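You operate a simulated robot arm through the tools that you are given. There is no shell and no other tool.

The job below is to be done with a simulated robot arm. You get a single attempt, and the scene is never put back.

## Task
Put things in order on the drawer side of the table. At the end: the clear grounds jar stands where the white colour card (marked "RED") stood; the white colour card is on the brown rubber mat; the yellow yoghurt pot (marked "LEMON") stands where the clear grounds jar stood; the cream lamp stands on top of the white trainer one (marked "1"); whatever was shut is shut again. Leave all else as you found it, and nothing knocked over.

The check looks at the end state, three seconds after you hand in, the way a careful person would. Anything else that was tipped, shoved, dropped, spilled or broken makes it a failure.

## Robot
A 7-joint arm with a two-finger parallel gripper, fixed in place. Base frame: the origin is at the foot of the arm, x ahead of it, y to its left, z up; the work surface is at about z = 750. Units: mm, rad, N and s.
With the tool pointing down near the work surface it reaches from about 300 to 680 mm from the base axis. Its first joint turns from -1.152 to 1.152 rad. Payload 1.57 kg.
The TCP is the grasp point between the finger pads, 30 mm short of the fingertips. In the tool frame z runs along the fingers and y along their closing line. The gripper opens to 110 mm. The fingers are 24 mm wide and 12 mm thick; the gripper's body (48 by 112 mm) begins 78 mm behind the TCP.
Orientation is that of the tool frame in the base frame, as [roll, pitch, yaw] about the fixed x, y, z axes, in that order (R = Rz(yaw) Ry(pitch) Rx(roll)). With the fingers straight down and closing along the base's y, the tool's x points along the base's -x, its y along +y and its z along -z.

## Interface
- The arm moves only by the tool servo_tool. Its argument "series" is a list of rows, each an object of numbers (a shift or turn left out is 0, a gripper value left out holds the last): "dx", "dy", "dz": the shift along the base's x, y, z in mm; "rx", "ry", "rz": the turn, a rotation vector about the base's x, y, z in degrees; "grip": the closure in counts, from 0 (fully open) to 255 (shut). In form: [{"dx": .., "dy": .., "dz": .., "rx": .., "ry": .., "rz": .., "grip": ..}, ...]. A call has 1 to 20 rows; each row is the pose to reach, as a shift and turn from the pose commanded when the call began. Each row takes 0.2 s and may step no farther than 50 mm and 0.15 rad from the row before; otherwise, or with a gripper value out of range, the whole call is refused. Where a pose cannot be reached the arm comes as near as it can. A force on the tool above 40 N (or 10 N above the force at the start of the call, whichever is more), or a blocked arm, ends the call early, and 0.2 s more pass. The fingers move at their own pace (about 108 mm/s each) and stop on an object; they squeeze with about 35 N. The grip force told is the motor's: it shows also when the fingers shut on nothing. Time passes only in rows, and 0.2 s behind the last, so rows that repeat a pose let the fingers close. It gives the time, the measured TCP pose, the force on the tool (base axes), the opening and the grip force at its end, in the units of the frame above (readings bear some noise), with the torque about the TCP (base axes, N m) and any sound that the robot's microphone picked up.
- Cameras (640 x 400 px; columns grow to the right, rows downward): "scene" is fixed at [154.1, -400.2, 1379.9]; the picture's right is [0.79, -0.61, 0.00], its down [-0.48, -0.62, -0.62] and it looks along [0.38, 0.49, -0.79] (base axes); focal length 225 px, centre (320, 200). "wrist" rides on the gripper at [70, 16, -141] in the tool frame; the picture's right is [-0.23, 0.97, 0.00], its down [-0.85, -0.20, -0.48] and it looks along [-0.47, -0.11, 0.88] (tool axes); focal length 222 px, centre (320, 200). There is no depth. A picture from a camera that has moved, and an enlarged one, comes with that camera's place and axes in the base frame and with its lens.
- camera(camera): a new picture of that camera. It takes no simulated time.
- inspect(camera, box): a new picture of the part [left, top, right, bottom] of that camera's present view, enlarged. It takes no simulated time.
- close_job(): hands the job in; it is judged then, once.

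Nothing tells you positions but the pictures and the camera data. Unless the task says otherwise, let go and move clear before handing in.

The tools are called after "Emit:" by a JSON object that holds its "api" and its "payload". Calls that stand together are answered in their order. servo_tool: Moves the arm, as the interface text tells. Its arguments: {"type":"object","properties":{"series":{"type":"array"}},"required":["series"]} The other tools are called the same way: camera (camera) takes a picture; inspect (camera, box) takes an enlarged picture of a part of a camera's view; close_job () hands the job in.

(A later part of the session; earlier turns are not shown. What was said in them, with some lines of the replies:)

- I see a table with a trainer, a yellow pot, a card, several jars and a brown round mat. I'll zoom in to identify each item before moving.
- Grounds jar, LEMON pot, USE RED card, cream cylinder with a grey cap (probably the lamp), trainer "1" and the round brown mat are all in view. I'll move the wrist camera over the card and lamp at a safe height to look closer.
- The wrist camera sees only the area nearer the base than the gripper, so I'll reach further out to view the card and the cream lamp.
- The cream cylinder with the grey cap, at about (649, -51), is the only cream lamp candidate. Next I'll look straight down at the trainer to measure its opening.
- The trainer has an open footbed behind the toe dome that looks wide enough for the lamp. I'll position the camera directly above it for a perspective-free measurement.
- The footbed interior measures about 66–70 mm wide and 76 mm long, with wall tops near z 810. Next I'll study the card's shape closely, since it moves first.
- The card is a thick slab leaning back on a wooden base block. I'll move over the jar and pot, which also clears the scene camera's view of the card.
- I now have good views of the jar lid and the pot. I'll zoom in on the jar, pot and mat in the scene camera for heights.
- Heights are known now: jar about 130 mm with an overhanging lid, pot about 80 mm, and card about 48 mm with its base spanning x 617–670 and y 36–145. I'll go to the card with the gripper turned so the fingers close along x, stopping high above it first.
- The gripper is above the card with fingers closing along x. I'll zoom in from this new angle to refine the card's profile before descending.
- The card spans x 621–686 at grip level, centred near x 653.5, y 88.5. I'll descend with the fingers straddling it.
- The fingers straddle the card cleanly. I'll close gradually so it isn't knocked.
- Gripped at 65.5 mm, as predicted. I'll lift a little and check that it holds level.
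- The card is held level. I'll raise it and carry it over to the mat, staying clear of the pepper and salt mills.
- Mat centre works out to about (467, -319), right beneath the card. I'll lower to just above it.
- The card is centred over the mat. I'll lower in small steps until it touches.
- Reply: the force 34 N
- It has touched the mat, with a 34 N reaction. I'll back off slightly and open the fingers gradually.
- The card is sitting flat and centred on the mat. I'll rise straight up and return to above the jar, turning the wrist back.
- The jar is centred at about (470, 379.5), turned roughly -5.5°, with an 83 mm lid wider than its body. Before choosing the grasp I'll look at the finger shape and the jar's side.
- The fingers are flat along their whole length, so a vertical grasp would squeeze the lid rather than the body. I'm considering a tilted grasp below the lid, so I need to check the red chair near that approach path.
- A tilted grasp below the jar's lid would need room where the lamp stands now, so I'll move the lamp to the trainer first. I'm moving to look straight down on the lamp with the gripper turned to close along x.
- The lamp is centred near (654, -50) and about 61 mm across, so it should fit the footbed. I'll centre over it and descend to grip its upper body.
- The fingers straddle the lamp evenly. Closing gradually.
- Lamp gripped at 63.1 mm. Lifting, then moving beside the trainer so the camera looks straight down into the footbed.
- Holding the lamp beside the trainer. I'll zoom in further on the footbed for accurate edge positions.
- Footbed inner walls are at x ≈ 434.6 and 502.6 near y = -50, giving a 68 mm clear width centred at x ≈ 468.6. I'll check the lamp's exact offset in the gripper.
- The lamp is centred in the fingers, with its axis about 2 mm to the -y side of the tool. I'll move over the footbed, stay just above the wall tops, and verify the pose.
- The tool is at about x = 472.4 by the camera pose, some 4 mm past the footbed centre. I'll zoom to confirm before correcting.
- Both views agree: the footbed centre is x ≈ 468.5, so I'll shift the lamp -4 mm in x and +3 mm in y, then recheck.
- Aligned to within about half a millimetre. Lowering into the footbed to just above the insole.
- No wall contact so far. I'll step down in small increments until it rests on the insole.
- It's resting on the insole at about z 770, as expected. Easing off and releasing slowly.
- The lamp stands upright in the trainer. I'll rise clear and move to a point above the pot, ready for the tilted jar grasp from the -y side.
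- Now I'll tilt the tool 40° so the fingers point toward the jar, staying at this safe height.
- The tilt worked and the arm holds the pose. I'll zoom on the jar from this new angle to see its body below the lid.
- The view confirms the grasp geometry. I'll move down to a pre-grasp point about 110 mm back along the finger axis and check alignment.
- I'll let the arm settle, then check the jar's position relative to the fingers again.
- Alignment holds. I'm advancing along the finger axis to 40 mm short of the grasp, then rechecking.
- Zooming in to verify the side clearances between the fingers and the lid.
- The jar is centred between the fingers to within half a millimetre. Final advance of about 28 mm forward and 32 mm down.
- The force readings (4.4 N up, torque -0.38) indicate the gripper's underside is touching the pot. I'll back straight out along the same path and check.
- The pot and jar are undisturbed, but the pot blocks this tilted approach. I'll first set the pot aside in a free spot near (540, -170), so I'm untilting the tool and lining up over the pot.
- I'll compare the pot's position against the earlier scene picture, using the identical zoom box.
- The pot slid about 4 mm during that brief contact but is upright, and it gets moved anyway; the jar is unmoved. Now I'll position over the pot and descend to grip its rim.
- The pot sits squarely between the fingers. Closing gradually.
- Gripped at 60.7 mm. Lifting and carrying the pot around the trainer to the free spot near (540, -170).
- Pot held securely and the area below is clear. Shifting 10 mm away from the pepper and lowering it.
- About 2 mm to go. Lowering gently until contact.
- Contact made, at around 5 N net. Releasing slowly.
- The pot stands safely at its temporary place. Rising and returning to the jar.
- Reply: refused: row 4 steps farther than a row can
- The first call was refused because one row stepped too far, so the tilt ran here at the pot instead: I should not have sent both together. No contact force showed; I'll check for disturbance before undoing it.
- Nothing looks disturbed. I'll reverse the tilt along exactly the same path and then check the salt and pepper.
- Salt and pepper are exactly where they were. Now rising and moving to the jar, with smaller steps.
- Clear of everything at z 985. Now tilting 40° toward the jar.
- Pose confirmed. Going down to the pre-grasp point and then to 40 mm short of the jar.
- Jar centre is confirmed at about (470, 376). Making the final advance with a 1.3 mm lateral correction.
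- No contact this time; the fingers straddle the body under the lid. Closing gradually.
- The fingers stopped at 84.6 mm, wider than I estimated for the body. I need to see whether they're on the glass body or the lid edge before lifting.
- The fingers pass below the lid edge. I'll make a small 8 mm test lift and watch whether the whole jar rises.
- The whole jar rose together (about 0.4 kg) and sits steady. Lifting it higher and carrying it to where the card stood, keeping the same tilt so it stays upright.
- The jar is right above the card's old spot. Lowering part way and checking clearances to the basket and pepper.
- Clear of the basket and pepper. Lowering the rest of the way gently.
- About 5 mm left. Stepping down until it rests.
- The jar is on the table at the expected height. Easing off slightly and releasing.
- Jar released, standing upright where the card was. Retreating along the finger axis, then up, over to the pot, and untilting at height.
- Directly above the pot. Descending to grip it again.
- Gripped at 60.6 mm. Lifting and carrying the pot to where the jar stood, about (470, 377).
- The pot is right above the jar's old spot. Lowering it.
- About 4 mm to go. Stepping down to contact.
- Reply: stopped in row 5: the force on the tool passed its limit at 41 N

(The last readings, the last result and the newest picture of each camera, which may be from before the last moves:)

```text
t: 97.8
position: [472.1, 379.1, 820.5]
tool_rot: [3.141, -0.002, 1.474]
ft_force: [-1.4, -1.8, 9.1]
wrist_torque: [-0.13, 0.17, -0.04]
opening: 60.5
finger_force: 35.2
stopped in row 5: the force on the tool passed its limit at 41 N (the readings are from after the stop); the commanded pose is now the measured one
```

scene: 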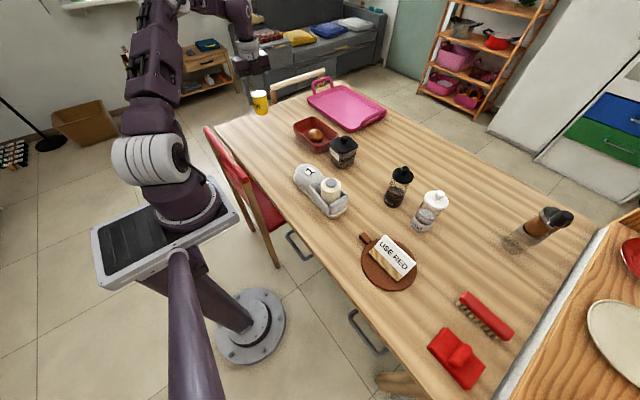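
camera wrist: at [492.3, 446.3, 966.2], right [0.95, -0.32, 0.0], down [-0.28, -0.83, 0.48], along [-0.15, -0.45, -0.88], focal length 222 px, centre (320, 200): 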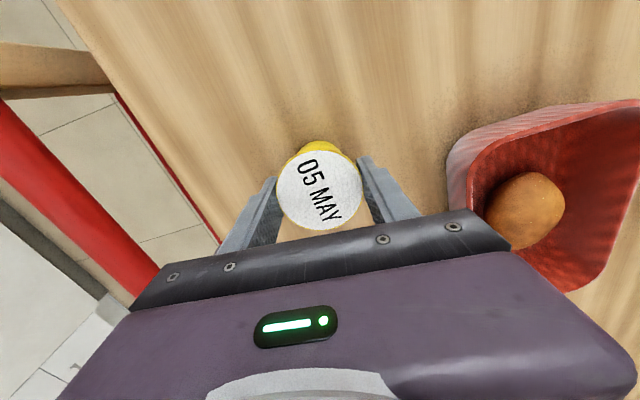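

The pot is resting on the table; the force limit tripped briefly and settled to 9 N. Releasing slowly.

Emit:
{"api": "servo_tool", "payload": {"series": [{"dz": 0.5}, {"dz": 0.5, "grip": 110}, {"dz": 0.5, "grip": 104}, {"dz": 0.5, "grip": 95}, {"dz": 0.5, "grip": 75}, {"dz": 0.5, "grip": 40}, {"dz": 0.5, "grip": 30}]}}

Emit:
{"api": "inspect", "payload": {"camera": "scene", "box": [230, 90, 310, 160]}}

Emit:
{"api": "camera", "payload": {"camera": "wrist"}}

```text
t: 99.4
position: [471.4, 379.0, 820.5]
tool_rot: [-3.142, -0.002, 1.476]
ft_force: [0.2, -0.8, -0.4]
wrist_torque: [-0.03, 0.02, 0.04]
opening: 96.9
finger_force: 0.1
```

```text
5.71 times, centred on (270, 125) of scene
camera zoom: at [154.1, -400.2, 1379.9], right [0.79, -0.61, 0.0], down [-0.48, -0.62, -0.62], along [0.38, 0.49, -0.79], focal length 1286 px, centre (606, 629)
```

zoom: 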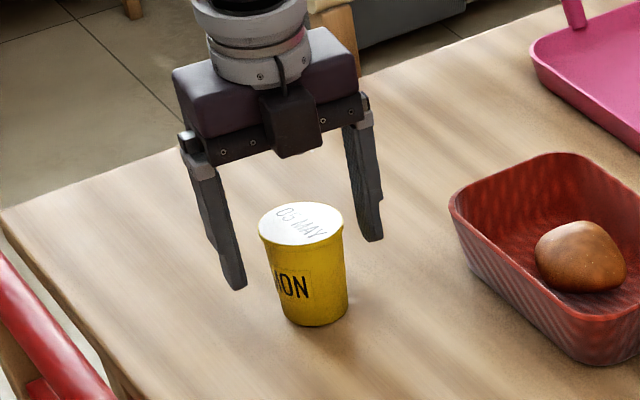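

```text
taken
camera wrist: at [493.4, 446.0, 962.0], right [0.95, -0.32, 0.0], down [-0.28, -0.83, 0.48], along [-0.15, -0.45, -0.88], focal length 222 px, centre (320, 200)
```

wrist: 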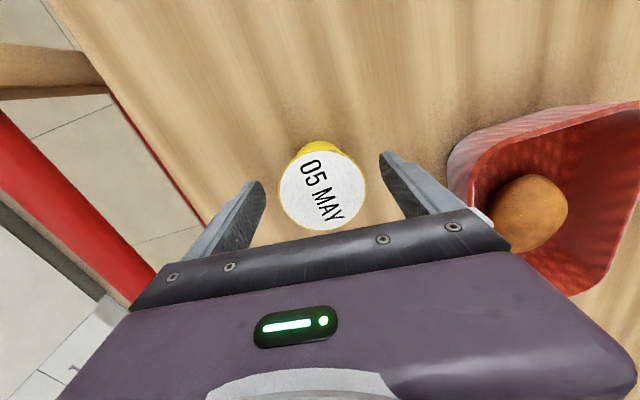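

The pot is standing where the jar was. Rising straight up and withdrawing to the start pose for a clear final view.

Emit:
{"api": "servo_tool", "payload": {"series": [{"dz": 45}, {"dz": 90}, {"dz": 135}, {"dz": 180}, {"dx": -10, "dy": -15, "dz": 200, "rz": 8}, {"dx": -22, "dy": -30, "dz": 215, "rz": 16}, {"dx": -34, "dy": -46, "dz": 225, "rz": 24}, {"dx": -46, "dy": -62, "dz": 235, "rz": 32}, {"dx": -58, "dy": -78, "dz": 240, "rz": 40}, {"dx": -70, "dy": -94, "dz": 245, "rz": 48}, {"dx": -82, "dy": -110, "dz": 250, "rz": 56}, {"dx": -94, "dy": -126, "dz": 255, "rz": 64}, {"dx": -106, "dy": -142, "dz": 260, "rz": 72}, {"dx": -118, "dy": -158, "dz": 260, "rz": 80}, {"dx": -130, "dy": -172, "dz": 260, "rz": 88}, {"dx": -140, "dy": -182, "dz": 260, "rz": 95.5}, {"dx": -140, "dy": -182, "dz": 260, "rz": 95.5}]}}

Emit:
{"api": "camera", "payload": {"camera": "scene"}}

Emit:
{"api": "camera", "payload": {"camera": "wrist"}}

Emit:
{"api": "inspect", "payload": {"camera": "scene", "box": [240, 100, 400, 200]}}

Emit:
{"api": "inspect", "payload": {"camera": "scene", "box": [320, 140, 480, 240]}}

Emit:
{"api": "inspect", "payload": {"camera": "scene", "box": [340, 220, 540, 400]}}

```text
t: 103.0
position: [331.6, 196.0, 1078.3]
tool_rot: [-3.141, -0.002, -3.139]
ft_force: [0.2, 0.6, -0.2]
wrist_torque: [0.0, 0.0, -0.04]
opening: 97.1
finger_force: 0.1
```

```text
taken
```

scene: 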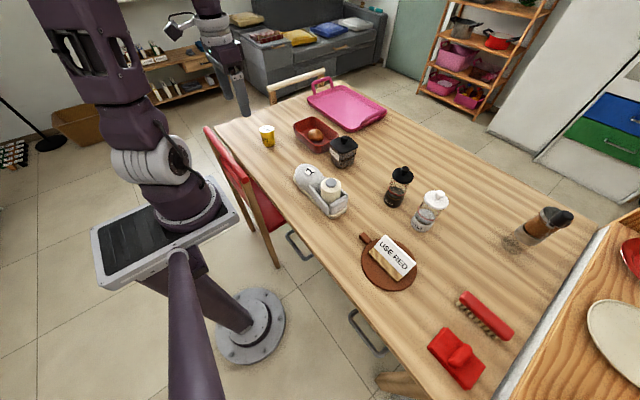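

```text
taken
camera wrist: at [261.1, 212.3, 1220.8], right [0.22, 0.97, 0.0], down [0.86, -0.2, 0.48], along [0.47, -0.11, -0.88], focal length 222 px, centre (320, 200)
```

wrist: 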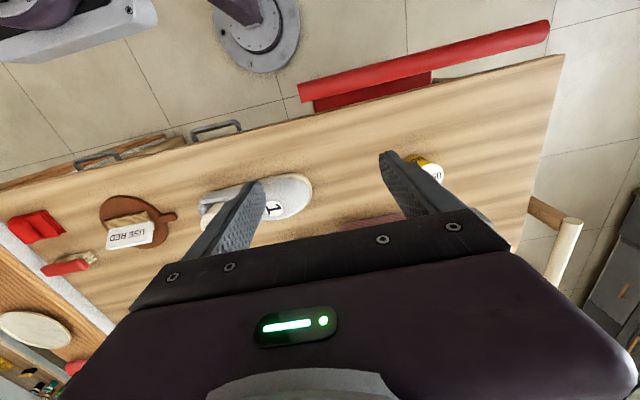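

```text
4.00 times, centred on (320, 150) of scene
camera zoom: at [154.1, -400.2, 1379.9], right [0.79, -0.61, 0.0], down [-0.48, -0.62, -0.62], along [0.38, 0.49, -0.79], focal length 900 px, centre (320, 400)
```

zoom: 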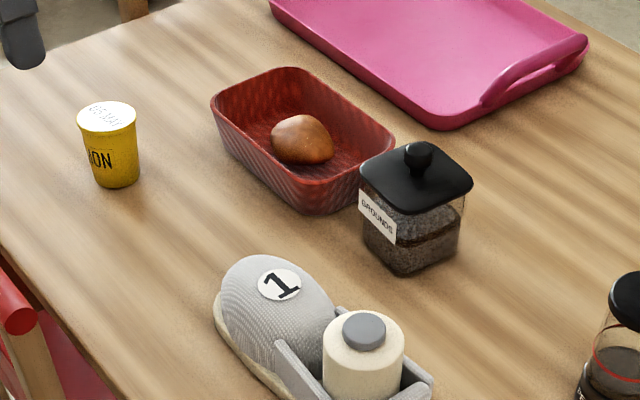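

```text
4.00 times, centred on (400, 190) of scene
camera zoom: at [154.1, -400.2, 1379.9], right [0.79, -0.61, 0.0], down [-0.48, -0.62, -0.62], along [0.38, 0.49, -0.79], focal length 900 px, centre (0, 240)
```

zoom: 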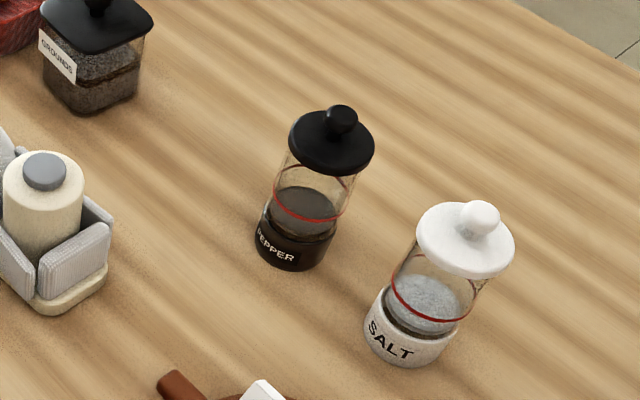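

```text
2.22 times, centred on (440, 310) of scene
camera zoom: at [154.1, -400.2, 1379.9], right [0.79, -0.61, 0.0], down [-0.48, -0.62, -0.62], along [0.38, 0.49, -0.79], focal length 500 px, centre (53, -44)
```

zoom: 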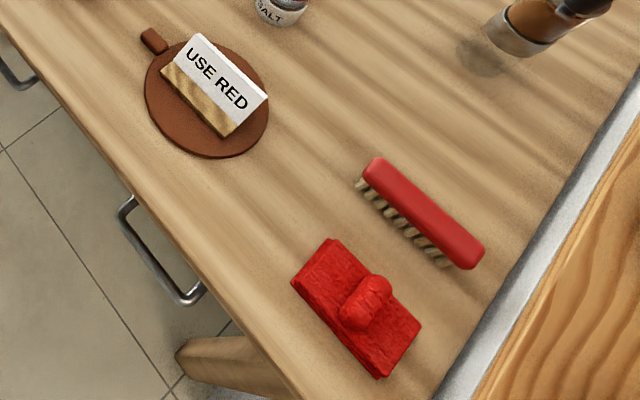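

Everything checks out:
- **Card:** it sits on the brown mat.
- **Jar:** it stands upright where the card was.
- **Pot:** it stands where the jar was.
- **Lamp:** I took this to be the cream cylinder with the grey cap; it stands upright in the trainer.

The other objects look where they were, nothing was opened, and the arm is clear, so I'm handing in.

Emit:
{"api": "close_job", "payload": {}}

```text
The job is handed in.
```

I've handed the job in, and in the last pictures everything is where you asked and standing upright. I haven't seen the result of the check.

- **White colour card ("RED"):** lies centred on the brown rubber mat.
- **Clear grounds jar:** stands where the card stood, lid on. I gripped it by the glass under the lid so the lid could not come off.
- **Yellow yoghurt pot ("LEMON"):** stands where the jar stood.
- **Cream lamp:** stands in the open heel part of trainer one, on the insole between its side walls. I took the cream cylinder with the grey cap to be the lamp, as nothing else on the table was cream.
- **Everything else:** looks unmoved in the pictures. I opened nothing, and the arm is let go and clear.

Three things went less than smoothly:
- **Pot nudged:** on my first try at the jar, the gripper's underside slid the pot about 4 mm. I parked the pot in a free spot until the jar was out of the way.
- **Unplanned tilt:** a move was refused as too large, so the tilt I sent with it ran low down by the parked pot. Nothing was touched, and the salt and pepper had not moved.
- **Firm set-down:** the pot met the table hard enough to trip the force limit (41 N) for a moment. It stands upright and looks undamaged.
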